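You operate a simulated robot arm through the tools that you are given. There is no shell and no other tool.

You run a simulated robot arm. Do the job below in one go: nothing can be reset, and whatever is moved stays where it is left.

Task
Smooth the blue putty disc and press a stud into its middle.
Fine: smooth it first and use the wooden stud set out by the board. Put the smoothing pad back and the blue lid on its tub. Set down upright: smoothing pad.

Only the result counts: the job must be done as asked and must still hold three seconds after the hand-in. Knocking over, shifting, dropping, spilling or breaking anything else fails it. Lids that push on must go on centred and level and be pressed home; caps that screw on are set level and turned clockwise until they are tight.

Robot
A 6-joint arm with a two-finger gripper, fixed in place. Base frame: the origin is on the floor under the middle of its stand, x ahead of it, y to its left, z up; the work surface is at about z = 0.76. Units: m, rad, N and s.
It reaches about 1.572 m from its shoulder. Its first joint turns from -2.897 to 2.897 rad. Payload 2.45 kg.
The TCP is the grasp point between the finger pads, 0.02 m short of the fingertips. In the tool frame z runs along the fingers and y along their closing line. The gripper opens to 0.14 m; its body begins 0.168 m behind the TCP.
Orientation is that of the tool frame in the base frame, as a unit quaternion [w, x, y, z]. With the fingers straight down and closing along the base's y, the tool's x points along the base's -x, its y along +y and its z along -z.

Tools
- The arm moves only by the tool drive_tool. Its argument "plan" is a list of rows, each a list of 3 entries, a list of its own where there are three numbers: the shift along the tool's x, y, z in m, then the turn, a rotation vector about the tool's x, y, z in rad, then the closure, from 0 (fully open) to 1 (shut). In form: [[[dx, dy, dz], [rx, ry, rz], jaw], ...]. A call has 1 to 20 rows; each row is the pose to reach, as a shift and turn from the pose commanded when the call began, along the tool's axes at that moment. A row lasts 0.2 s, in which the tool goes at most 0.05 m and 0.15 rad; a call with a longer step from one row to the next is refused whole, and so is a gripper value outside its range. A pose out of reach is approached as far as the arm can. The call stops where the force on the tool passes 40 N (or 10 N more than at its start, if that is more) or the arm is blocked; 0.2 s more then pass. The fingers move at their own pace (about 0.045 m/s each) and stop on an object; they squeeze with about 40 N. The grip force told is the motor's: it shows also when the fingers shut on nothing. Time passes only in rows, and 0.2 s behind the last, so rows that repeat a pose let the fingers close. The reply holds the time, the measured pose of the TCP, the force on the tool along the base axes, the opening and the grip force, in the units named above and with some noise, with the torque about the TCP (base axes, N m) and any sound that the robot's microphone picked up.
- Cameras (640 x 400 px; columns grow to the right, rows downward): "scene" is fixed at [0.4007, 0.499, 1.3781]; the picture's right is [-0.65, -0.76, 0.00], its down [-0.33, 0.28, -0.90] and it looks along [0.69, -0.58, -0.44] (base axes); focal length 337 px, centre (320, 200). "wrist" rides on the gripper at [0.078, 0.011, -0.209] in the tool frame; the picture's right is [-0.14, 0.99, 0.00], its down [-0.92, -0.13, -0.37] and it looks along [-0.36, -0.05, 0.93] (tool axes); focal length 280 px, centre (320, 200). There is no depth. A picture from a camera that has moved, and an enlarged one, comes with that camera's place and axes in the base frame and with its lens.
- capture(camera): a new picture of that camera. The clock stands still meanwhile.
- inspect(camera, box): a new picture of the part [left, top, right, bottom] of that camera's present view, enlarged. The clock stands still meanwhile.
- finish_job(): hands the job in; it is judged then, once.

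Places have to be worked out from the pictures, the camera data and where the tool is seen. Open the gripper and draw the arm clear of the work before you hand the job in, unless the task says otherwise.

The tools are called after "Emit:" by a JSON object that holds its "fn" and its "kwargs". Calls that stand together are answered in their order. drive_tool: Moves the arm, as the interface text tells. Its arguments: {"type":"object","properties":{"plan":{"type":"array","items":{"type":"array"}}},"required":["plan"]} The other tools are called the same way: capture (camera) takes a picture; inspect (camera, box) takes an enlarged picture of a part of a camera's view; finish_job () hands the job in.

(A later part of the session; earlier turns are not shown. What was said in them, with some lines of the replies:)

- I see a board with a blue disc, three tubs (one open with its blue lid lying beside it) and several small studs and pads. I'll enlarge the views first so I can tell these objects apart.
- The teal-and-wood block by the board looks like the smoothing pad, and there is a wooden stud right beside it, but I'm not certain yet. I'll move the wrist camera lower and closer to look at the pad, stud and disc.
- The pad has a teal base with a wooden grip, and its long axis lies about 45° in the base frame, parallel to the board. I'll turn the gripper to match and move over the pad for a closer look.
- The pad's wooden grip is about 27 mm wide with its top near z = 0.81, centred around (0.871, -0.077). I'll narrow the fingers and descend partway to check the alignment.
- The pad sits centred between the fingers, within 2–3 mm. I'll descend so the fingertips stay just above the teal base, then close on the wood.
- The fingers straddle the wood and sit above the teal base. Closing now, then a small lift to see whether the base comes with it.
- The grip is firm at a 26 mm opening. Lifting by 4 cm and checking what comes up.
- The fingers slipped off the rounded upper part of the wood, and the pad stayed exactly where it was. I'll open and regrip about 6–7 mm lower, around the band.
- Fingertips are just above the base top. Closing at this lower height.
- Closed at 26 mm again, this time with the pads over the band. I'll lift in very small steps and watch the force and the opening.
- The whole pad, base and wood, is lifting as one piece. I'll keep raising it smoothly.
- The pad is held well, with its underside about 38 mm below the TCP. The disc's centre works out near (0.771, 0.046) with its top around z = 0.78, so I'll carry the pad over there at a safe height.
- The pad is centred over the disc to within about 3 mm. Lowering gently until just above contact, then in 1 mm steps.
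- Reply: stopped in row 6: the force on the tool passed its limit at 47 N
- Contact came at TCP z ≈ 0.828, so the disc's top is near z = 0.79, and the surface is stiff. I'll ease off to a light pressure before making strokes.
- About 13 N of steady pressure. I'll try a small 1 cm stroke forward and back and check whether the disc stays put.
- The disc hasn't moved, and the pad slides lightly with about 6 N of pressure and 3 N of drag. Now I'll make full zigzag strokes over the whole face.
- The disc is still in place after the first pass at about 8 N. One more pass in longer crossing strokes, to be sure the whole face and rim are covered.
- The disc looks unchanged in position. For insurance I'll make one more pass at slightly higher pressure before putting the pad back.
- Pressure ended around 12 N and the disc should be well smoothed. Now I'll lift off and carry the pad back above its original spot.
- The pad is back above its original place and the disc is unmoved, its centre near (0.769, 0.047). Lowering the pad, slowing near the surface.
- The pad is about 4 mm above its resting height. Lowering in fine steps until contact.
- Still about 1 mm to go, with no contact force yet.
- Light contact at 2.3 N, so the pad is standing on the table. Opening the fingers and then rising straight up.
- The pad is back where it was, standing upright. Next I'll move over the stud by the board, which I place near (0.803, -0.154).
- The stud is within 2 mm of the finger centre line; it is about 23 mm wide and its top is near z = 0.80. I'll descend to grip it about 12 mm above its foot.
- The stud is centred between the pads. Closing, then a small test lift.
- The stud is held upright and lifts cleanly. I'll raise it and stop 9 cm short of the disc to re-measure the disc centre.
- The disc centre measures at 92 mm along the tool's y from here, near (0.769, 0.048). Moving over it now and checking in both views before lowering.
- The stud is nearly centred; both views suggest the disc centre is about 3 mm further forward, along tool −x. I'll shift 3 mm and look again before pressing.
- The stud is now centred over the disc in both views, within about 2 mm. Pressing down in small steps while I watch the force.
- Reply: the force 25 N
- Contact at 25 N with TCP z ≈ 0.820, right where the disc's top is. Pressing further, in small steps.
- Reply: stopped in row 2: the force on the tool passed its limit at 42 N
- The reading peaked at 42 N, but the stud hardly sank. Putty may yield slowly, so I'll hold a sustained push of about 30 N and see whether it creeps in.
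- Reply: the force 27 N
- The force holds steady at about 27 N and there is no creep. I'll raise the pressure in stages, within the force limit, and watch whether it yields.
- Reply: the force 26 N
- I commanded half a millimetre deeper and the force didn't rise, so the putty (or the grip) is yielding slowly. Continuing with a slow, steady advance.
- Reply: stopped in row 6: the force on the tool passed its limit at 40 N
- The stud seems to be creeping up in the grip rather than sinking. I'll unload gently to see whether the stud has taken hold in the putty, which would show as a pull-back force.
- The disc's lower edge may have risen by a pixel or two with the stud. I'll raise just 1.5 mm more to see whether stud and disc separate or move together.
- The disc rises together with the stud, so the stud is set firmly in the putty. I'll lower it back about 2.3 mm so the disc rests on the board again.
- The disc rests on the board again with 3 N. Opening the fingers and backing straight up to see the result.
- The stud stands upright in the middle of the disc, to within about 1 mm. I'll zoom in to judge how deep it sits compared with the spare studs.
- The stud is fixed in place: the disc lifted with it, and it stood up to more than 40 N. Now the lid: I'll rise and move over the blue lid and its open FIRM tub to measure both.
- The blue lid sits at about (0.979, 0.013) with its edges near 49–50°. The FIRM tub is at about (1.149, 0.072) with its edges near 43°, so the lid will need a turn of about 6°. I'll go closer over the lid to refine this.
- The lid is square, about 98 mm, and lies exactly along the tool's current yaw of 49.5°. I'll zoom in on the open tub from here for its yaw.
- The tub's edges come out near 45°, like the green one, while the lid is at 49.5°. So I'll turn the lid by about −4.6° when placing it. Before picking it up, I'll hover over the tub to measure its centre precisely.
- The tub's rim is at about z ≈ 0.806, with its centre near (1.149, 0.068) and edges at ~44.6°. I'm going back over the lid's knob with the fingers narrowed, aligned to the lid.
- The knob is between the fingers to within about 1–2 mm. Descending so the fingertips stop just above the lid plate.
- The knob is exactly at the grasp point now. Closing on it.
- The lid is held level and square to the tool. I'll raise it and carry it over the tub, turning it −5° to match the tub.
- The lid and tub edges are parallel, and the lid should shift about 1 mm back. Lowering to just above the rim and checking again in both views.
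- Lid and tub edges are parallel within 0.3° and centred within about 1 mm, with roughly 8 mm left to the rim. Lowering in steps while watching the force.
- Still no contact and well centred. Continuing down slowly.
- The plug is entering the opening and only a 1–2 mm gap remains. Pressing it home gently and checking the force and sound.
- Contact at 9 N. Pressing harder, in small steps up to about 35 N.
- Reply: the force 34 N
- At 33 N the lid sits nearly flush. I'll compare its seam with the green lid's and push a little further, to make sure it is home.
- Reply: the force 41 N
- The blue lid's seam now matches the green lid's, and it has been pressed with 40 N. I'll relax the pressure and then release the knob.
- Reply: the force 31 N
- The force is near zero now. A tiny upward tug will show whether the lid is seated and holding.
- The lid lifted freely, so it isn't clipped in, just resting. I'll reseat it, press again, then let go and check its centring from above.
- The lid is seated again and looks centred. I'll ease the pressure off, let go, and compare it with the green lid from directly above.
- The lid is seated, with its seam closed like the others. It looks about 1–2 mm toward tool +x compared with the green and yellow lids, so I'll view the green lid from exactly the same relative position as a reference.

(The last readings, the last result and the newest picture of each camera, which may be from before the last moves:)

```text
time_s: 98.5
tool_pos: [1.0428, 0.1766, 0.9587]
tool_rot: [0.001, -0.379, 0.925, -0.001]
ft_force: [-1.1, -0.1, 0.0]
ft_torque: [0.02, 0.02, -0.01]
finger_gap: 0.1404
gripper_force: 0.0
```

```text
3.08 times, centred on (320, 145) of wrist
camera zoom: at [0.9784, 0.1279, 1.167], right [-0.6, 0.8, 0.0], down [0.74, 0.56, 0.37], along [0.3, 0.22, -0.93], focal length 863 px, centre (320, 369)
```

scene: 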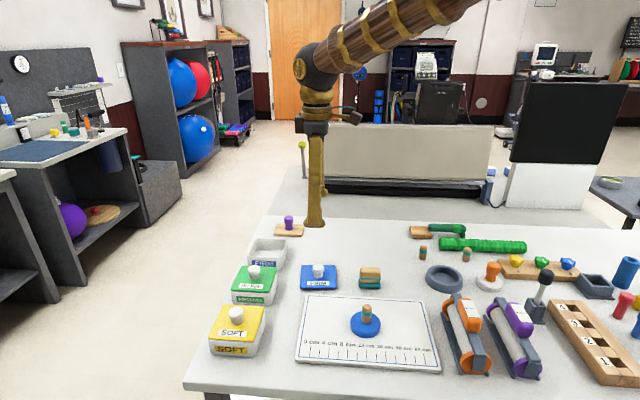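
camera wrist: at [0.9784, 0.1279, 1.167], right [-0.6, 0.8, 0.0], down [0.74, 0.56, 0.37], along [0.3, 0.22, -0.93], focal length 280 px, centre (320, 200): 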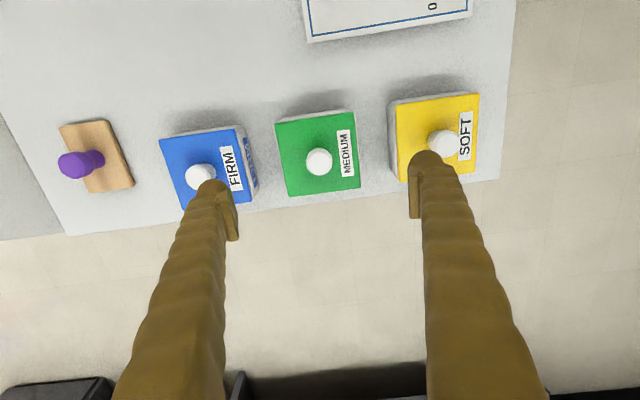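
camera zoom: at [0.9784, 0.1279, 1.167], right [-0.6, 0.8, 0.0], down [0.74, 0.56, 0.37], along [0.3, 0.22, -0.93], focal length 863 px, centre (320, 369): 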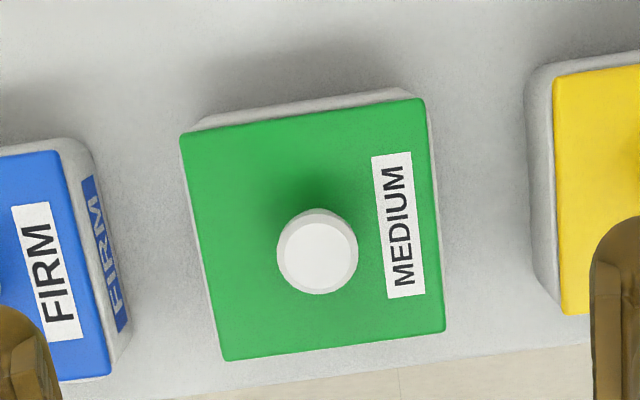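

The green lid shows where centred is: its far edge covers the tub rim, while the blue one sits about 2 mm back toward tool +x. I'll re-grip the knob, lift the lid 2–3 mm, shift it 2 mm forward and press again.

Emit:
{"fn": "drive_tool", "kwargs": {"plan": [[[0, -0.02, 0], [0, 0, 0], 0.2], [[0, -0.06, 0], [0, 0, 0], 0.4], [[0, -0.1, 0], [0, 0, 0], 0.55], [[0, -0.135, 0], [0, 0, 0], 0.55], [[0, -0.15, 0.01], [0, 0, 0], 0.55], [[0, -0.15, 0.04], [0, 0, 0], 0.55], [[0, -0.15, 0.07], [0, 0, 0], 0.55], [[0, -0.15, 0.095], [0, 0, 0], 0.55], [[0, -0.15, 0.11], [0, 0, 0], 0.55], [[0, -0.15, 0.118], [0, 0, 0], 0.55], [[0, -0.15, 0.118], [0, 0, 0], 0.55]]}}

Emit:
{"fn": "inspect", "kwargs": {"camera": "wrist", "box": [235, 95, 405, 245]}}

Emit:
{"fn": "inspect", "kwargs": {"camera": "scene", "box": [230, 215, 310, 285]}}

```text
time_s: 100.9
tool_pos: [1.15, 0.0668, 0.8402]
tool_rot: [0.002, -0.379, 0.925, -0.001]
ft_force: [0.5, 0.4, 0.6]
ft_torque: [0.01, -0.01, 0.0]
finger_gap: 0.0632
gripper_force: 0.1
```

```text
2.67 times, centred on (320, 170) of wrist
camera zoom: at [1.085, 0.0197, 1.0496], right [-0.6, 0.8, 0.0], down [0.74, 0.56, 0.37], along [0.3, 0.22, -0.93], focal length 748 px, centre (320, 280)
```

zoom: 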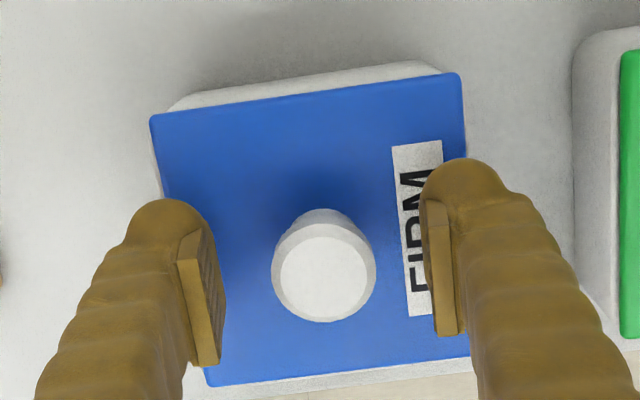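

```text
5.71 times, centred on (270, 250) of scene
camera zoom: at [0.4007, 0.499, 1.3781], right [-0.65, -0.76, 0.0], down [-0.33, 0.28, -0.9], along [0.69, -0.58, -0.44], focal length 1927 px, centre (606, -86)
```

zoom: 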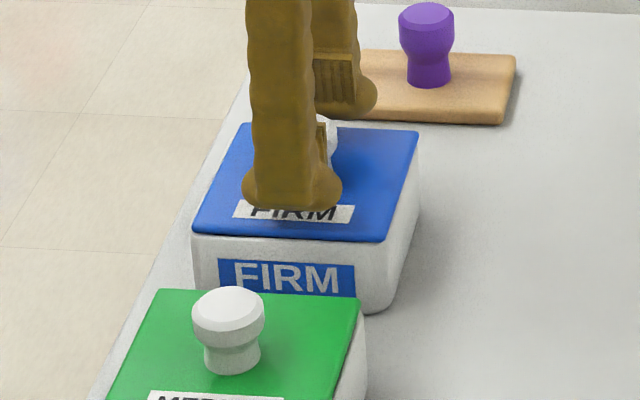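

In place for the re-grip; the lid also turned about 1° when I let go earlier. Closing, lifting a little, then correcting 2 mm forward and about 0.9° in yaw.

Emit:
{"fn": "drive_tool", "kwargs": {"plan": [[[0, 0, 0], [0, 0, 0], 0.8], [[0, 0, 0], [0, 0, 0], 1], [[0, 0, 0], [0, 0, 0], 1], [[0, 0, 0], [0, 0, 0], 1], [[0, 0, 0], [0, 0, 0], 1], [[0, 0, -0.001], [0, 0, 0], 1], [[0, 0, -0.002], [0, 0, 0], 1], [[0, 0, -0.003], [0, 0, 0], 1], [[0, 0, -0.003], [0, 0, 0], 1]]}}

Emit:
{"fn": "drive_tool", "kwargs": {"plan": [[[-0.0005, 0, 0], [0, 0, -0.005], 1], [[-0.001, 0, 0], [0, 0, -0.01], 1], [[-0.0015, 0, 0], [0, 0, -0.015], 1], [[-0.002, 0, 0], [0, 0, -0.016], 1], [[-0.002, 0, 0], [0, 0, -0.016], 1]]}}

Emit:
{"fn": "inspect", "kwargs": {"camera": "wrist", "box": [235, 95, 405, 245]}}

Emit:
{"fn": "inspect", "kwargs": {"camera": "scene", "box": [240, 230, 300, 275]}}

```text
time_s: 102.9
tool_pos: [1.1497, 0.0679, 0.8426]
tool_rot: [0.002, -0.38, 0.925, -0.001]
ft_force: [0.8, 1.0, 0.0]
ft_torque: [-0.01, 0.02, 0.0]
finger_gap: 0.0265
gripper_force: 40.1
```

```text
time_s: 104.1
tool_pos: [1.1494, 0.0693, 0.8434]
tool_rot: [0.002, -0.386, 0.922, 0.0]
ft_force: [-0.1, 0.3, -0.8]
ft_torque: [0.0, -0.02, 0.03]
finger_gap: 0.0271
gripper_force: 40.1
```

```text
2.67 times, centred on (320, 170) of wrist
camera zoom: at [1.0869, 0.0205, 1.0522], right [-0.61, 0.79, 0.0], down [0.73, 0.57, 0.37], along [0.3, 0.23, -0.93], focal length 748 px, centre (320, 280)
```

zoom: 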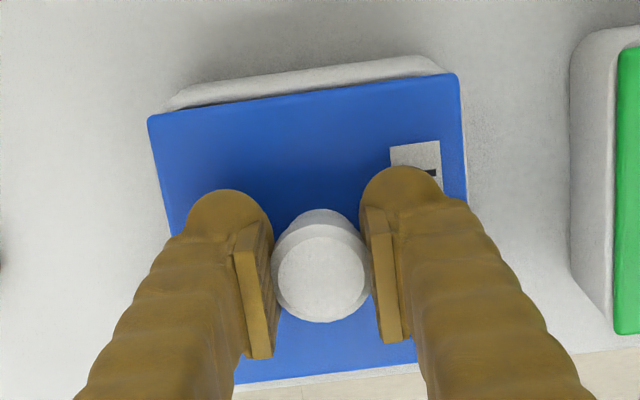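

```text
8.89 times, centred on (270, 252) of scene
camera zoom: at [0.4007, 0.499, 1.3781], right [-0.65, -0.76, 0.0], down [-0.33, 0.28, -0.9], along [0.69, -0.58, -0.44], focal length 2998 px, centre (764, -267)
```

zoom: 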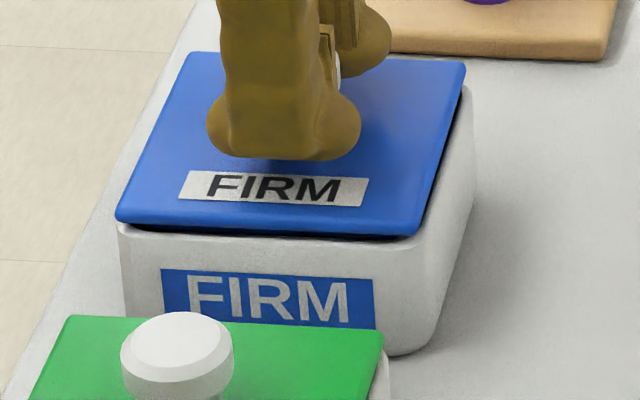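

Emit:
{"fn": "inspect", "kwargs": {"camera": "wrist", "box": [260, 105, 380, 150]}}

Emit:
{"fn": "inspect", "kwargs": {"camera": "wrist", "box": [300, 205, 380, 250]}}

```text
5.33 times, centred on (320, 128) of wrist
camera zoom: at [1.0869, 0.0205, 1.0522], right [-0.61, 0.79, 0.0], down [0.73, 0.57, 0.37], along [0.3, 0.23, -0.93], focal length 1495 px, centre (320, 587)
```

zoom: 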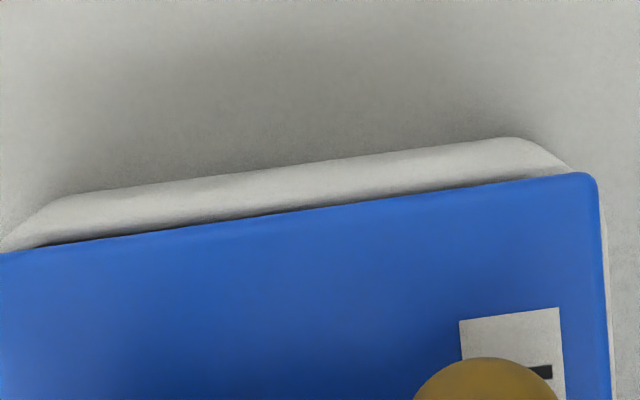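

```text
8.00 times, centred on (340, 228) of wrist
camera zoom: at [1.0869, 0.0205, 1.0522], right [-0.61, 0.79, 0.0], down [0.73, 0.57, 0.37], along [0.3, 0.23, -0.93], focal length 2243 px, centre (160, -20)
```

zoom: 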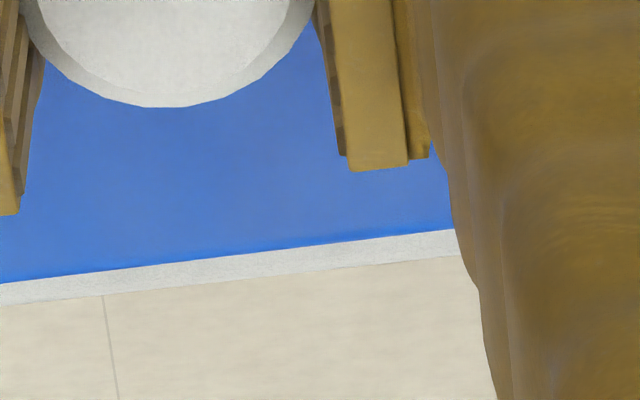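

The lid and tub edges are now parallel within about 0.3°, and the 2 mm correction is made. Lowering and pressing home again.

Emit:
{"fn": "drive_tool", "kwargs": {"plan": [[[0, 0, 0.001], [0, 0, 0], 1], [[0, 0, 0.002], [0, 0, 0], 1], [[0, 0, 0.003], [0, 0, 0], 1], [[0, 0, 0.004], [0, 0, 0], 1], [[0, 0, 0.005], [0, 0, 0], 1]]}}

Emit:
{"fn": "inspect", "kwargs": {"camera": "scene", "box": [240, 230, 300, 275]}}

```text
time_s: 105.3
tool_pos: [1.1509, 0.0686, 0.8406]
tool_rot: [0.003, -0.387, 0.922, -0.001]
ft_force: [-7.2, -1.2, 21.2]
ft_torque: [-0.09, 0.18, 0.0]
finger_gap: 0.0263
gripper_force: 40.0
```

```text
8.89 times, centred on (270, 252) of scene
camera zoom: at [0.4007, 0.499, 1.3781], right [-0.65, -0.76, 0.0], down [-0.33, 0.28, -0.9], along [0.69, -0.58, -0.44], focal length 2998 px, centre (764, -267)
```

zoom: 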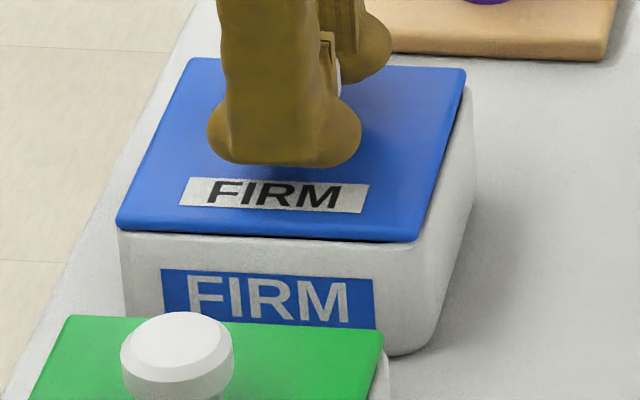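

Now the lid's left edge is flush with the tub, like the green one. Pressing further to about 40 N.

Emit:
{"fn": "drive_tool", "kwargs": {"plan": [[[0, 0, 0.0004], [0, 0, 0], 1], [[0, 0, 0.0008], [0, 0, 0], 1], [[0, 0, 0.001], [0, 0, 0], 1], [[0, 0, 0.001], [0, 0, 0], 1]]}}

Emit:
{"fn": "inspect", "kwargs": {"camera": "scene", "box": [240, 230, 300, 275]}}

```text
time_s: 106.0
tool_pos: [1.1508, 0.0696, 0.8402]
tool_rot: [0.004, -0.386, 0.922, -0.001]
ft_force: [-0.3, 0.9, 5.6]
ft_torque: [0.02, -0.04, 0.0]
finger_gap: 0.0265
gripper_force: 40.0
stopped in row 3: the force on the tool passed its limit at 41 N (the readings are from after the stop); the commanded pose is now the measured one
```

```text
8.89 times, centred on (270, 252) of scene
camera zoom: at [0.4007, 0.499, 1.3781], right [-0.65, -0.76, 0.0], down [-0.33, 0.28, -0.9], along [0.69, -0.58, -0.44], focal length 2998 px, centre (764, -267)
```

zoom: 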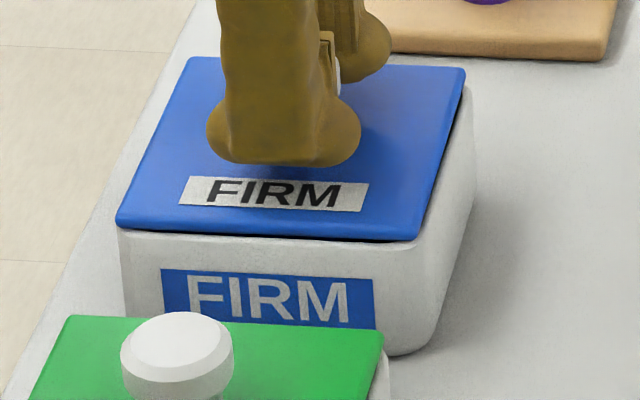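

It peaked at 41 N and I heard no click. I'll press again in stages and hold, so the push can go a bit beyond 40 N.

Emit:
{"fn": "drive_tool", "kwargs": {"plan": [[[0, 0, 0.0005], [0, 0, 0], 1], [[0, 0, 0.001], [0, 0, 0], 1], [[0, 0, 0.0013], [0, 0, 0], 1], [[0, 0, 0.0013], [0, 0, 0], 1]]}}

Emit:
{"fn": "inspect", "kwargs": {"camera": "scene", "box": [240, 230, 300, 275]}}

```text
time_s: 107.0
tool_pos: [1.1528, 0.0688, 0.8393]
tool_rot: [0.005, -0.387, 0.922, -0.002]
ft_force: [-1.1, -3.0, 29.2]
ft_torque: [0.02, -0.06, 0.04]
finger_gap: 0.0264
gripper_force: 40.0
```

```text
8.89 times, centred on (270, 252) of scene
camera zoom: at [0.4007, 0.499, 1.3781], right [-0.65, -0.76, 0.0], down [-0.33, 0.28, -0.9], along [0.69, -0.58, -0.44], focal length 2998 px, centre (764, -267)
```

zoom: 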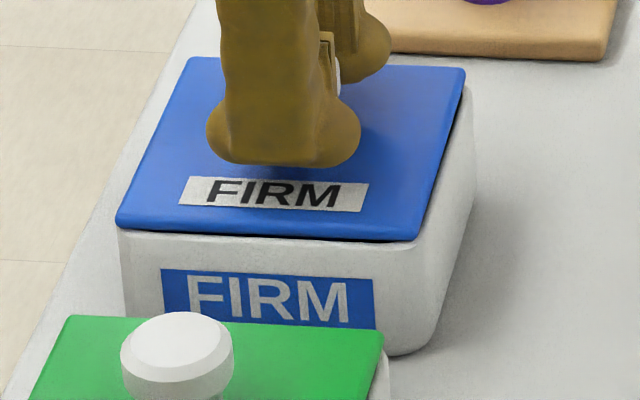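

Emit:
{"fn": "inspect", "kwargs": {"camera": "scene", "box": [250, 240, 295, 272]}}

Emit:
{"fn": "inspect", "kwargs": {"camera": "wrist", "box": [235, 95, 405, 245]}}

```text
12.50 times, centred on (272, 256) of scene
camera zoom: at [0.4007, 0.499, 1.3781], right [-0.65, -0.76, 0.0], down [-0.33, 0.28, -0.9], along [0.69, -0.58, -0.44], focal length 4216 px, centre (914, -500)
```

zoom: 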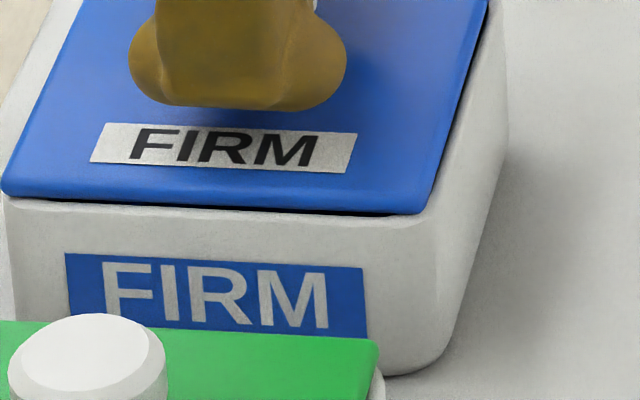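

```text
2.67 times, centred on (320, 170) of wrist
camera zoom: at [1.0868, 0.0203, 1.0489], right [-0.61, 0.79, -0.01], down [0.73, 0.57, 0.38], along [0.3, 0.23, -0.93], focal length 748 px, centre (320, 280)
```

zoom: 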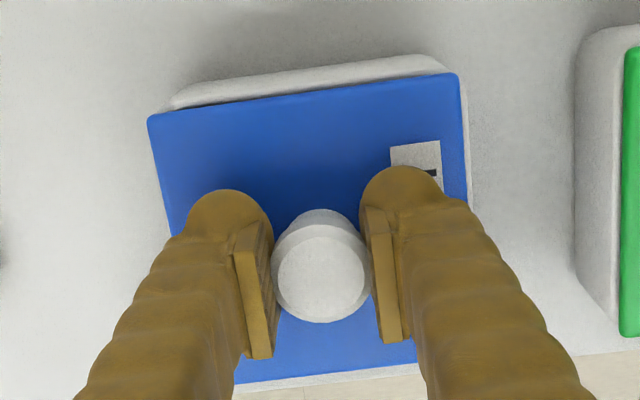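

The seam now looks just like the green lid's. I'll press in two more stages to go slightly past 40 N and hold.

Emit:
{"fn": "drive_tool", "kwargs": {"plan": [[[0, 0, 0.0002], [0, 0, 0], 1], [[0, 0, 0.0003], [0, 0, 0], 1], [[0, 0, 0.0003], [0, 0, 0], 1]]}}

Emit:
{"fn": "drive_tool", "kwargs": {"plan": [[[0, 0, 0.0002], [0, 0, 0], 1], [[0, 0, 0.0004], [0, 0, 0], 1], [[0, 0, 0.0004], [0, 0, 0], 1]]}}

```text
time_s: 107.7
tool_pos: [1.1512, 0.0685, 0.8403]
tool_rot: [0.005, -0.387, 0.922, -0.002]
ft_force: [0.2, 1.2, 4.7]
ft_torque: [-0.01, -0.02, 0.05]
finger_gap: 0.0266
gripper_force: 40.1
stopped in row 3: the force on the tool passed its limit at 40 N (the readings are from after the stop); the commanded pose is now the measured one
```

```text
time_s: 108.5
tool_pos: [1.1513, 0.0682, 0.8403]
tool_rot: [0.005, -0.385, 0.923, -0.002]
ft_force: [-3.7, -1.2, 16.5]
ft_torque: [0.03, 0.04, 0.03]
finger_gap: 0.0265
gripper_force: 40.3
```

Another 40 N press is done. Now I'll unload and give a small tug to see whether it holds.

Emit:
{"fn": "drive_tool", "kwargs": {"plan": [[[0, 0, -0.0004], [0, 0, 0], 1], [[0, 0, -0.0008], [0, 0, 0], 1], [[0, 0, -0.001], [0, 0, 0], 1], [[0, 0, -0.001], [0, 0, 0], 1]]}}

Emit:
{"fn": "drive_tool", "kwargs": {"plan": [[[0, 0, -0.0004], [0, 0, 0], 1], [[0, 0, -0.0008], [0, 0, 0], 1], [[0, 0, -0.001], [0, 0, 0], 1], [[0, 0, -0.001], [0, 0, 0], 1]]}}

Emit:
{"fn": "inspect", "kwargs": {"camera": "scene", "box": [250, 240, 295, 272]}}

```text
time_s: 109.5
tool_pos: [1.1523, 0.0705, 0.839]
tool_rot: [0.004, -0.387, 0.922, -0.002]
ft_force: [3.4, -0.9, 9.6]
ft_torque: [0.04, -0.14, -0.05]
finger_gap: 0.0265
gripper_force: 39.5
```

```text
time_s: 110.5
tool_pos: [1.1504, 0.0685, 0.8416]
tool_rot: [0.003, -0.387, 0.922, -0.001]
ft_force: [0.6, -0.5, -0.6]
ft_torque: [0.02, -0.03, -0.03]
finger_gap: 0.0267
gripper_force: 39.7
```

```text
12.50 times, centred on (272, 256) of scene
camera zoom: at [0.4007, 0.499, 1.3781], right [-0.65, -0.76, 0.0], down [-0.33, 0.28, -0.9], along [0.69, -0.58, -0.44], focal length 4216 px, centre (914, -500)
```

zoom: 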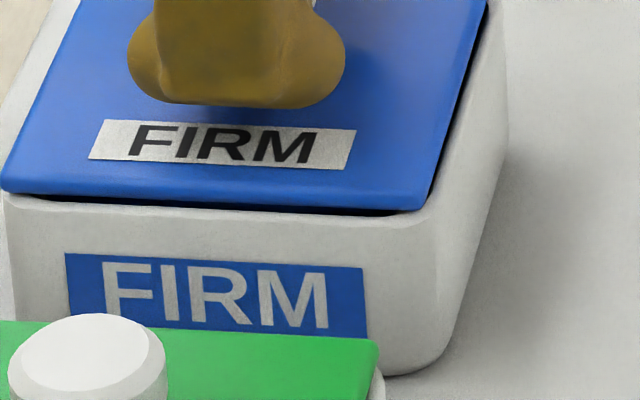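

The lid has no clip, it just rests seated on the rim, so pressed fully down and centred is its home position. Lowering it again with light pressure, then releasing carefully.

Emit:
{"fn": "drive_tool", "kwargs": {"plan": [[[0, 0, 0.0006], [0, 0, 0], 1], [[0, 0, 0.0012], [0, 0, 0], 1], [[0, 0, 0.0018], [0, 0, 0], 1], [[0, 0, 0.0024], [0, 0, 0], 1], [[0, 0, 0.0028], [0, 0, 0], 1], [[0, 0, 0.0028], [0, 0, 0], 1]]}}

Emit:
{"fn": "inspect", "kwargs": {"camera": "scene", "box": [250, 240, 295, 272]}}

```text
time_s: 111.9
tool_pos: [1.1515, 0.0683, 0.839]
tool_rot: [0.004, -0.387, 0.922, -0.002]
ft_force: [-5.7, -4.6, 24.4]
ft_torque: [-0.07, 0.08, -0.04]
finger_gap: 0.0264
gripper_force: 40.4
```

```text
12.50 times, centred on (272, 256) of scene
camera zoom: at [0.4007, 0.499, 1.3781], right [-0.65, -0.76, 0.0], down [-0.33, 0.28, -0.9], along [0.69, -0.58, -0.44], focal length 4216 px, centre (914, -500)
```

zoom: 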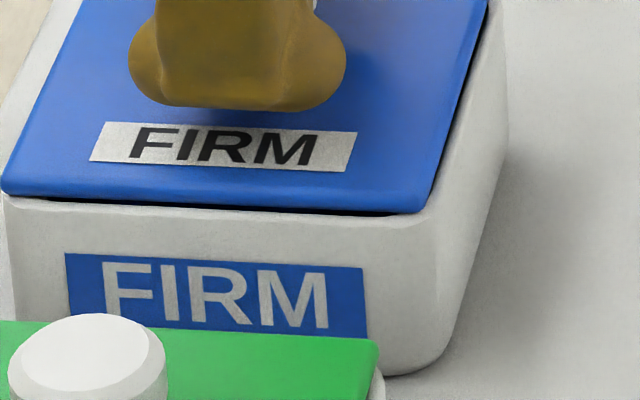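

Emit:
{"fn": "drive_tool", "kwargs": {"plan": [[[0, 0, -0.0006], [0, 0, 0], 1], [[0, 0, -0.0012], [0, 0, 0], 1], [[0, 0, -0.0014], [0, 0, 0], 1], [[0, 0, -0.0014], [0, 0, 0], 1]]}}

Emit:
{"fn": "drive_tool", "kwargs": {"plan": [[[0, 0, 0], [0, 0, 0], 0.8], [[0, 0, 0], [0, 0, 0], 0.75], [[0, 0, 0], [0, 0, 0], 0.65], [[0, 0, 0], [0, 0, 0], 0.55], [[0, 0, 0], [0, 0, 0], 0.55], [[0, 0, -0.01], [0, 0, 0], 0.55], [[0, 0, -0.03], [0, 0, 0], 0.4], [[0, 0, -0.055], [0, 0, 0], 0.2], [[0, 0, -0.085], [0, 0, 0], 0], [[0, 0, -0.12], [0, 0, 0], 0], [[0, 0, -0.12], [0, 0, 0], 0]]}}

Emit:
{"fn": "inspect", "kwargs": {"camera": "wrist", "box": [250, 80, 390, 210]}}

Emit:
{"fn": "inspect", "kwargs": {"camera": "scene", "box": [250, 240, 295, 272]}}

Emit:
{"fn": "inspect", "kwargs": {"camera": "scene", "box": [225, 225, 305, 305]}}

```text
time_s: 112.9
tool_pos: [1.1516, 0.0676, 0.8404]
tool_rot: [0.004, -0.387, 0.922, -0.002]
ft_force: [5.2, -3.4, 14.3]
ft_torque: [0.06, -0.18, -0.04]
finger_gap: 0.0266
gripper_force: 40.7
```

```text
time_s: 115.3
tool_pos: [1.1506, 0.069, 0.9588]
tool_rot: [0.004, -0.387, 0.922, -0.001]
ft_force: [0.1, -0.1, 0.0]
ft_torque: [-0.04, -0.02, -0.04]
finger_gap: 0.1402
gripper_force: 0.1
```

```text
3.08 times, centred on (320, 145) of wrist
camera zoom: at [1.0858, 0.0202, 1.1679], right [-0.61, 0.79, -0.01], down [0.73, 0.57, 0.38], along [0.3, 0.23, -0.93], focal length 863 px, centre (320, 369)
```

zoom: 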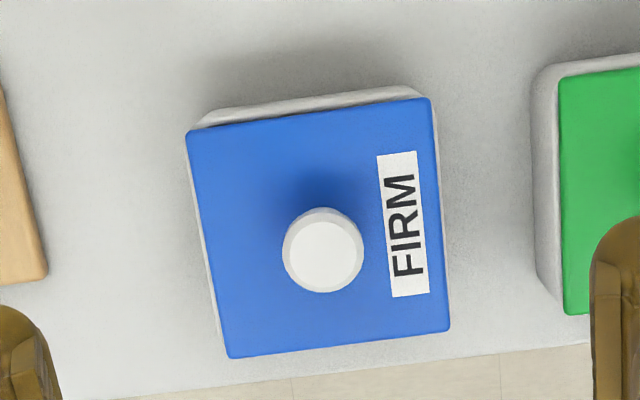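

```text
12.50 times, centred on (272, 256) of scene
camera zoom: at [0.4007, 0.499, 1.3781], right [-0.65, -0.76, 0.0], down [-0.33, 0.28, -0.9], along [0.69, -0.58, -0.44], focal length 4216 px, centre (914, -500)
```

zoom: 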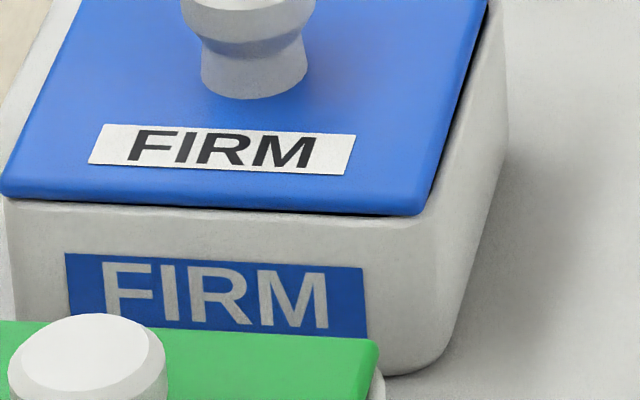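

```text
5.00 times, centred on (265, 265) of scene
camera zoom: at [0.4007, 0.499, 1.3781], right [-0.65, -0.76, 0.0], down [-0.33, 0.28, -0.9], along [0.69, -0.58, -0.44], focal length 1686 px, centre (595, -125)
```

zoom: 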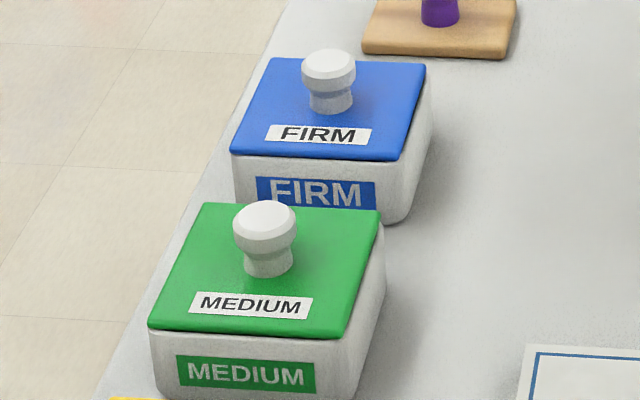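

The blue lid now matches the green lid in both views, with its far edge covering the rim. As a last step I'll close the fingers and push evenly on the knob's top, to make sure the lid is fully down and level.

Emit:
{"fn": "drive_tool", "kwargs": {"plan": [[[0, 0, 0], [0, 0, 0], 0.5], [[0, 0, 0], [0, 0, 0], 1], [[0, 0, 0], [0, 0, 0], 1], [[0, 0, 0], [0, 0, 0], 1], [[0, 0, 0], [0, 0, 0], 1], [[0, 0, 0], [0, 0, 0], 1], [[0, 0, 0.02], [0, 0, 0], 1], [[0, 0, 0.045], [0, 0, 0], 1], [[0, 0, 0.065], [0, 0, 0], 1], [[0, 0, 0.08], [0, 0, 0], 1], [[0, 0, 0.086], [0, 0, 0], 1], [[0, 0, 0.086], [0, 0, 0], 1]]}}

Emit:
{"fn": "inspect", "kwargs": {"camera": "scene", "box": [235, 205, 315, 285]}}

Emit:
{"fn": "inspect", "kwargs": {"camera": "wrist", "box": [250, 95, 390, 235]}}

```text
time_s: 117.9
tool_pos: [1.152, 0.0685, 0.8736]
tool_rot: [0.004, -0.387, 0.922, -0.001]
ft_force: [0.3, 1.1, 0.0]
ft_torque: [-0.01, -0.02, 0.03]
finger_gap: 0.0
gripper_force: 29.0
```

```text
5.00 times, centred on (275, 245) of scene
camera zoom: at [0.4007, 0.499, 1.3781], right [-0.65, -0.76, 0.0], down [-0.33, 0.28, -0.9], along [0.69, -0.58, -0.44], focal length 1686 px, centre (545, -25)
```

zoom: 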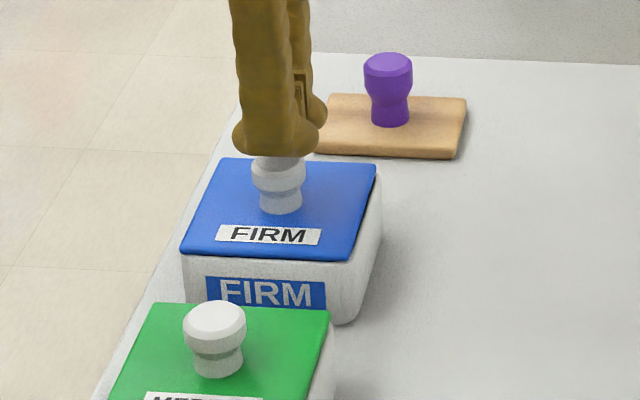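

```text
2.86 times, centred on (320, 165) of wrist
camera zoom: at [1.0868, 0.0203, 1.0825], right [-0.61, 0.79, -0.01], down [0.73, 0.57, 0.38], along [0.3, 0.23, -0.93], focal length 801 px, centre (320, 300)
```

zoom: 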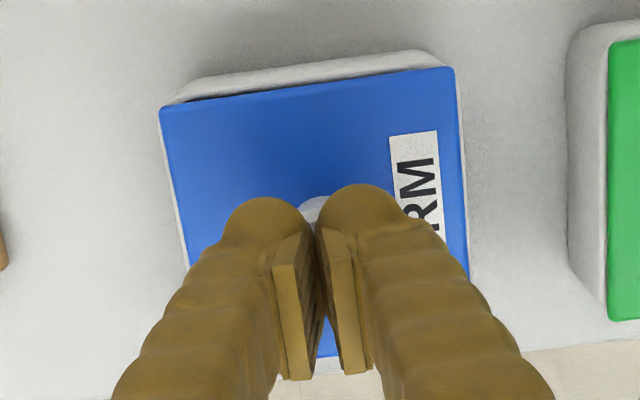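

The closed fingertips are right above the knob. Lowering in small steps to press.

Emit:
{"fn": "drive_tool", "kwargs": {"plan": [[[0, 0, 0.002], [0, 0, 0], 1], [[0, 0, 0.004], [0, 0, 0], 1], [[0, 0, 0.0055], [0, 0, 0], 1], [[0, 0, 0.0065], [0, 0, 0], 1]]}}

```text
time_s: 118.9
tool_pos: [1.152, 0.0683, 0.8667]
tool_rot: [0.004, -0.388, 0.922, 0.0]
ft_force: [-1.1, 0.1, 0.0]
ft_torque: [0.01, -0.01, 0.01]
finger_gap: 0.0
gripper_force: 29.9
```

Emit:
{"fn": "drive_tool", "kwargs": {"plan": [[[0, 0, 0.0007], [0, 0, 0], 1], [[0, 0, 0.0014], [0, 0, 0], 1], [[0, 0, 0.0021], [0, 0, 0], 1], [[0, 0, 0.0028], [0, 0, 0], 1]]}}

Emit:
{"fn": "inspect", "kwargs": {"camera": "scene", "box": [250, 225, 295, 272]}}

```text
time_s: 119.9
tool_pos: [1.1513, 0.0695, 0.8644]
tool_rot: [0.003, -0.387, 0.922, -0.001]
ft_force: [-0.4, 0.1, -0.1]
ft_torque: [0.0, 0.02, 0.03]
finger_gap: 0.0
gripper_force: 29.3
```

```text
8.51 times, centred on (272, 248) of scene
camera zoom: at [0.4007, 0.499, 1.3781], right [-0.65, -0.76, 0.0], down [-0.33, 0.28, -0.9], along [0.69, -0.58, -0.44], focal length 2870 px, centre (724, -213)
```

zoom: 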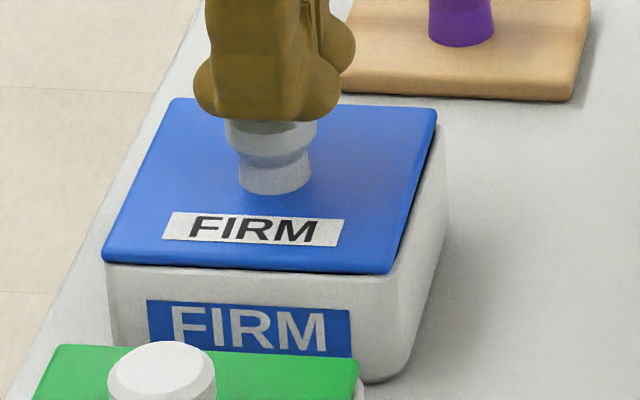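

No contact yet. Continuing.

Emit:
{"fn": "drive_tool", "kwargs": {"plan": [[[0, 0, 0.0007], [0, 0, 0], 1], [[0, 0, 0.0014], [0, 0, 0], 1], [[0, 0, 0.002], [0, 0, 0], 1], [[0, 0, 0.0025], [0, 0, 0], 1]]}}

```text
time_s: 120.9
tool_pos: [1.1507, 0.0679, 0.8618]
tool_rot: [0.004, -0.387, 0.922, -0.001]
ft_force: [0.8, -0.3, 0.7]
ft_torque: [-0.02, 0.02, 0.02]
finger_gap: 0.0
gripper_force: 29.3
```

Emit:
{"fn": "drive_tool", "kwargs": {"plan": [[[0, 0, 0.0006], [0, 0, 0], 1], [[0, 0, 0.0012], [0, 0, 0], 1], [[0, 0, 0.0018], [0, 0, 0], 1], [[0, 0, 0.0022], [0, 0, 0], 1]]}}

Emit:
{"fn": "inspect", "kwargs": {"camera": "scene", "box": [250, 225, 295, 272]}}

```text
time_s: 121.9
tool_pos: [1.1512, 0.0693, 0.8615]
tool_rot: [0.006, -0.386, 0.923, -0.002]
ft_force: [0.2, -1.3, 14.9]
ft_torque: [0.02, 0.06, -0.02]
finger_gap: 0.0063
gripper_force: 29.6
```

```text
8.51 times, centred on (272, 248) of scene
camera zoom: at [0.4007, 0.499, 1.3781], right [-0.65, -0.76, 0.0], down [-0.33, 0.28, -0.9], along [0.69, -0.58, -0.44], focal length 2870 px, centre (724, -213)
```

zoom: 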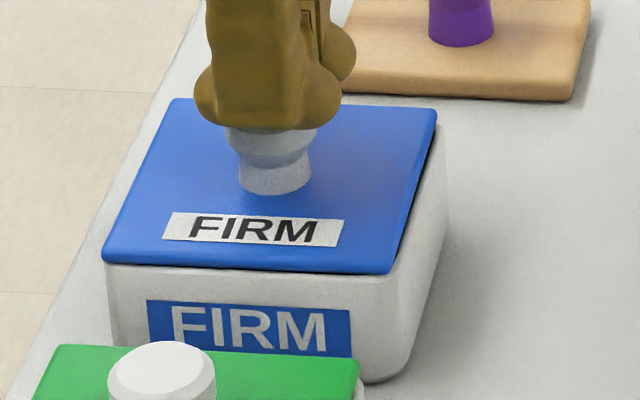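

A 15 N push on the knob's top left the lid unmoved, so it is already fully down; the fingertips just began to spread on the knob's chamfer. I'll back straight up and then check everything.

Emit:
{"fn": "drive_tool", "kwargs": {"plan": [[[0, 0, -0.002], [0, 0, 0], 1], [[0, 0, -0.01], [0, 0, 0], 1], [[0, 0, -0.03], [0, 0, 0], 1], [[0, 0, -0.06], [0, 0, 0], 0.8], [[0, 0, -0.1], [0, 0, 0], 0.5], [[0, 0, -0.1], [0, 0, 0], 0]]}}

Emit:
{"fn": "inspect", "kwargs": {"camera": "wrist", "box": [250, 80, 390, 210]}}

Emit:
{"fn": "inspect", "kwargs": {"camera": "scene", "box": [245, 225, 305, 275]}}

```text
time_s: 123.3
tool_pos: [1.1493, 0.0694, 0.9596]
tool_rot: [0.005, -0.387, 0.922, -0.001]
ft_force: [1.4, 0.0, -0.2]
ft_torque: [0.0, 0.01, 0.0]
finger_gap: 0.0669
gripper_force: 0.0
```

```text
3.08 times, centred on (320, 145) of wrist
camera zoom: at [1.086, 0.0205, 1.1683], right [-0.61, 0.79, -0.01], down [0.73, 0.57, 0.38], along [0.3, 0.23, -0.93], focal length 863 px, centre (320, 369)
```

zoom: 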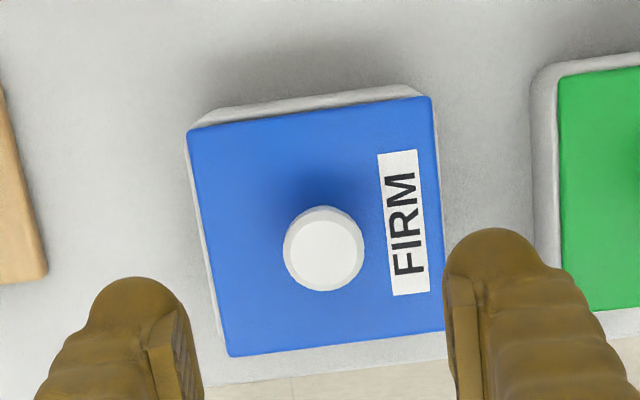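

```text
8.00 times, centred on (275, 250) of scene
camera zoom: at [0.4007, 0.499, 1.3781], right [-0.65, -0.76, 0.0], down [-0.33, 0.28, -0.9], along [0.69, -0.58, -0.44], focal length 2698 px, centre (680, -200)
```

zoom: 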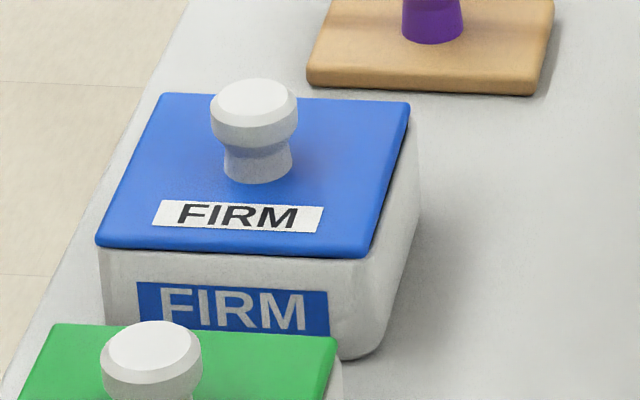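

The lid is flush and centred and the tub hasn't moved. I'll raise the arm well clear with the gripper open and take a final look at everything.

Emit:
{"fn": "drive_tool", "kwargs": {"plan": [[[0, 0, -0.04], [0, 0, 0], 0], [[0, 0, -0.08], [0, 0, 0], 0], [[0, 0, -0.12], [0, 0, 0], 0], [[0.02, -0.02, -0.16], [0, 0, 0], 0], [[0.06, -0.03, -0.18], [0, 0, 0], 0], [[0.1, -0.04, -0.18], [0, 0, 0], 0], [[0.14, -0.06, -0.18], [0, 0, 0], 0], [[0.18, -0.08, -0.18], [0, 0, 0], 0], [[0.22, -0.1, -0.18], [0, 0, 0], 0], [[0.25, -0.12, -0.18], [0, 0, 0], 0], [[0.27, -0.13, -0.18], [0, 0, 0], 0], [[0.27, -0.13, -0.18], [0, 0, 0], 0]]}}

Emit:
{"fn": "capture", "kwargs": {"camera": "scene"}}

Emit:
{"fn": "capture", "kwargs": {"camera": "wrist"}}

Emit:
{"fn": "inspect", "kwargs": {"camera": "scene", "box": [335, 255, 415, 345]}}

Emit:
{"fn": "inspect", "kwargs": {"camera": "scene", "box": [200, 210, 320, 360]}}

```text
time_s: 125.9
tool_pos: [1.0515, -0.2148, 1.1383]
tool_rot: [0.004, -0.387, 0.922, -0.001]
ft_force: [-0.2, -0.8, 0.0]
ft_torque: [0.01, -0.01, 0.01]
finger_gap: 0.14
gripper_force: 0.1
```

```text
taken
```

scene: 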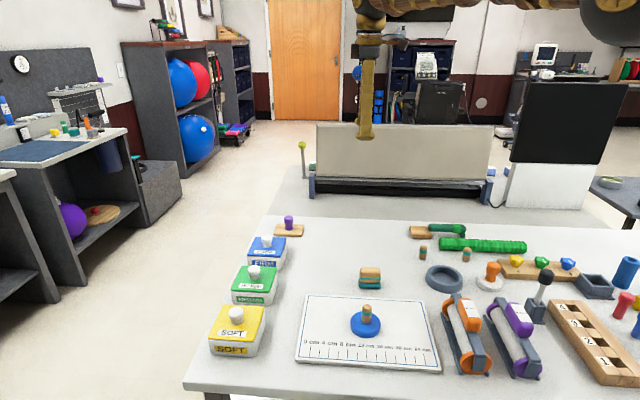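

```text
taken
camera wrist: at [0.9869, -0.2634, 1.3471], right [-0.61, 0.79, -0.01], down [0.73, 0.57, 0.38], along [0.3, 0.23, -0.93], focal length 280 px, centre (320, 200)
```

wrist: 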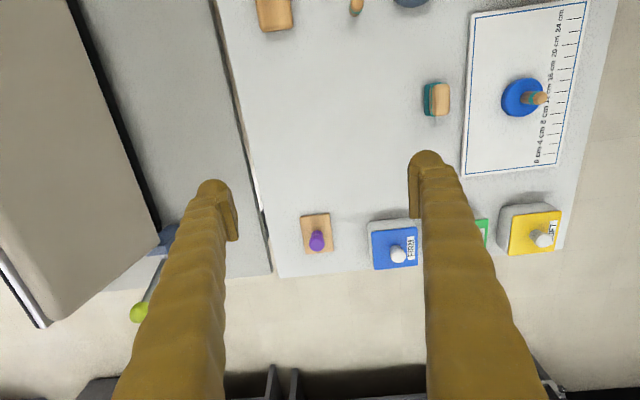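

```text
4.44 times, centred on (375, 300) of scene
camera zoom: at [0.4007, 0.499, 1.3781], right [-0.65, -0.76, 0.0], down [-0.33, 0.28, -0.9], along [0.69, -0.58, -0.44], focal length 1499 px, centre (76, -244)
```

zoom: 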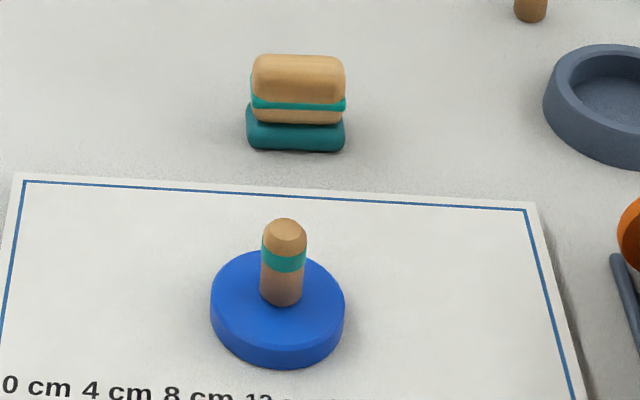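

```text
2.67 times, centred on (260, 285) of scene
camera zoom: at [0.4007, 0.499, 1.3781], right [-0.65, -0.76, 0.0], down [-0.33, 0.28, -0.9], along [0.69, -0.58, -0.44], focal length 899 px, centre (480, -27)
```

zoom: 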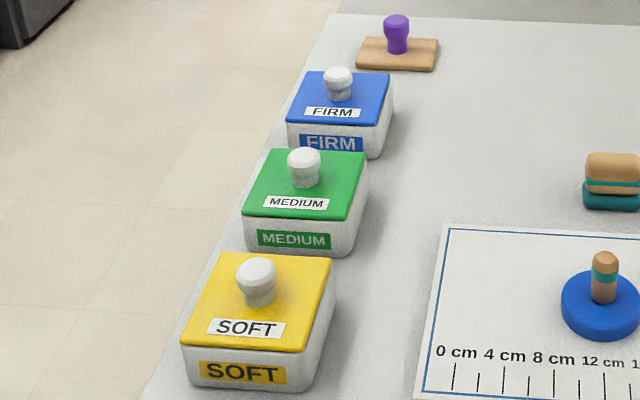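

Emit:
{"fn": "inspect", "kwargs": {"camera": "scene", "box": [350, 298, 385, 333]}}

Emit:
{"fn": "inspect", "kwargs": {"camera": "scene", "box": [405, 238, 440, 273]}}

Emit:
{"fn": "inspect", "kwargs": {"camera": "scene", "box": [400, 210, 640, 400]}}

```text
11.43 times, centred on (368, 316) of scene
camera zoom: at [0.4007, 0.499, 1.3781], right [-0.65, -0.76, 0.0], down [-0.33, 0.28, -0.9], along [0.69, -0.58, -0.44], focal length 3854 px, centre (-223, -1120)
```

zoom: 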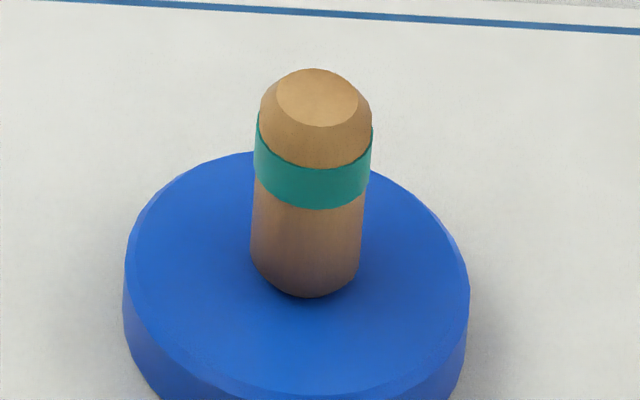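

```text
11.43 times, centred on (422, 256) of scene
camera zoom: at [0.4007, 0.499, 1.3781], right [-0.65, -0.76, 0.0], down [-0.33, 0.28, -0.9], along [0.69, -0.58, -0.44], focal length 3854 px, centre (-851, -434)
```

zoom: 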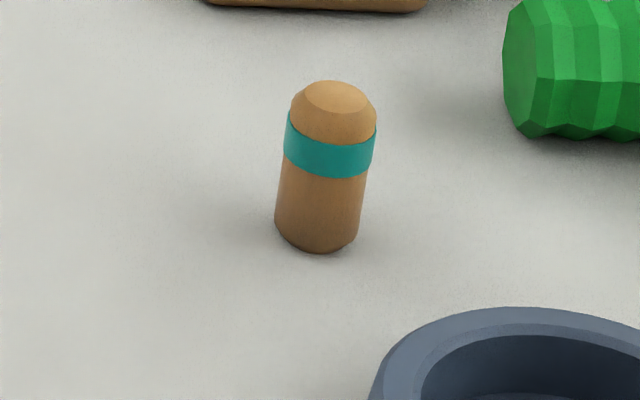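

```text
2.11 times, centred on (520, 305) of scene
camera zoom: at [0.4007, 0.499, 1.3781], right [-0.65, -0.76, 0.0], down [-0.33, 0.28, -0.9], along [0.69, -0.58, -0.44], focal length 710 px, centre (-101, -21)
```

zoom: 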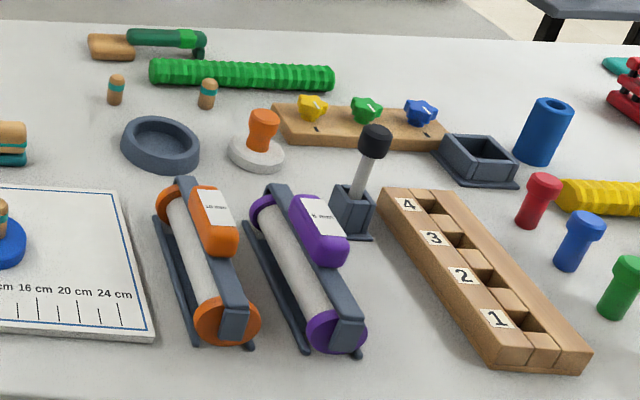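

Final state:
- **Stud:** it stands upright in the middle of the blue disc.
- **Pad:** it is upright in its original spot.
- **Lid:** the blue lid sits flush and centred on the FIRM tub.
- **Everything else:** nothing has moved, and the arm is clear with the gripper open.

I'm handing the job in.

Emit:
{"fn": "finish_job", "kwargs": {}}

```text
The job is handed in.
```

I handed the job in with every step done as asked. I can't confirm two points: how deep the stud sits, and whether the blue lid was meant to clip on.

- **Smoothing:** I made three passes over the blue disc with the teal-and-wood smoothing pad. The readings I took were mostly between 3 and 13 N, with a brief 47 N at first contact. The disc stayed where it was on the board.
- **Smoothing pad:** it is back in its original spot and standing upright. My first grip slipped off before the pad moved, and the second held.
- **Stud:** the wooden stud from beside the board stands upright within about 1 mm of the disc's middle. It is firmly stuck: when I tested it, the disc lifted about 2 mm with it, and I set the disc straight back down. I pressed with up to 42 N, but the stud shows almost no visible sinking into the putty.
- **Blue lid:** it is on the FIRM tub, centred and level, with a seam matching the green lid's. My first placement was about 2 mm off, so I lifted it slightly, corrected it and pressed again with about 40 N. It never clicked, and it lifted freely when I tugged it, so it rests fully down rather than clipped in.

Nothing else looked moved in the final pictures, and the arm is clear with the gripper open.
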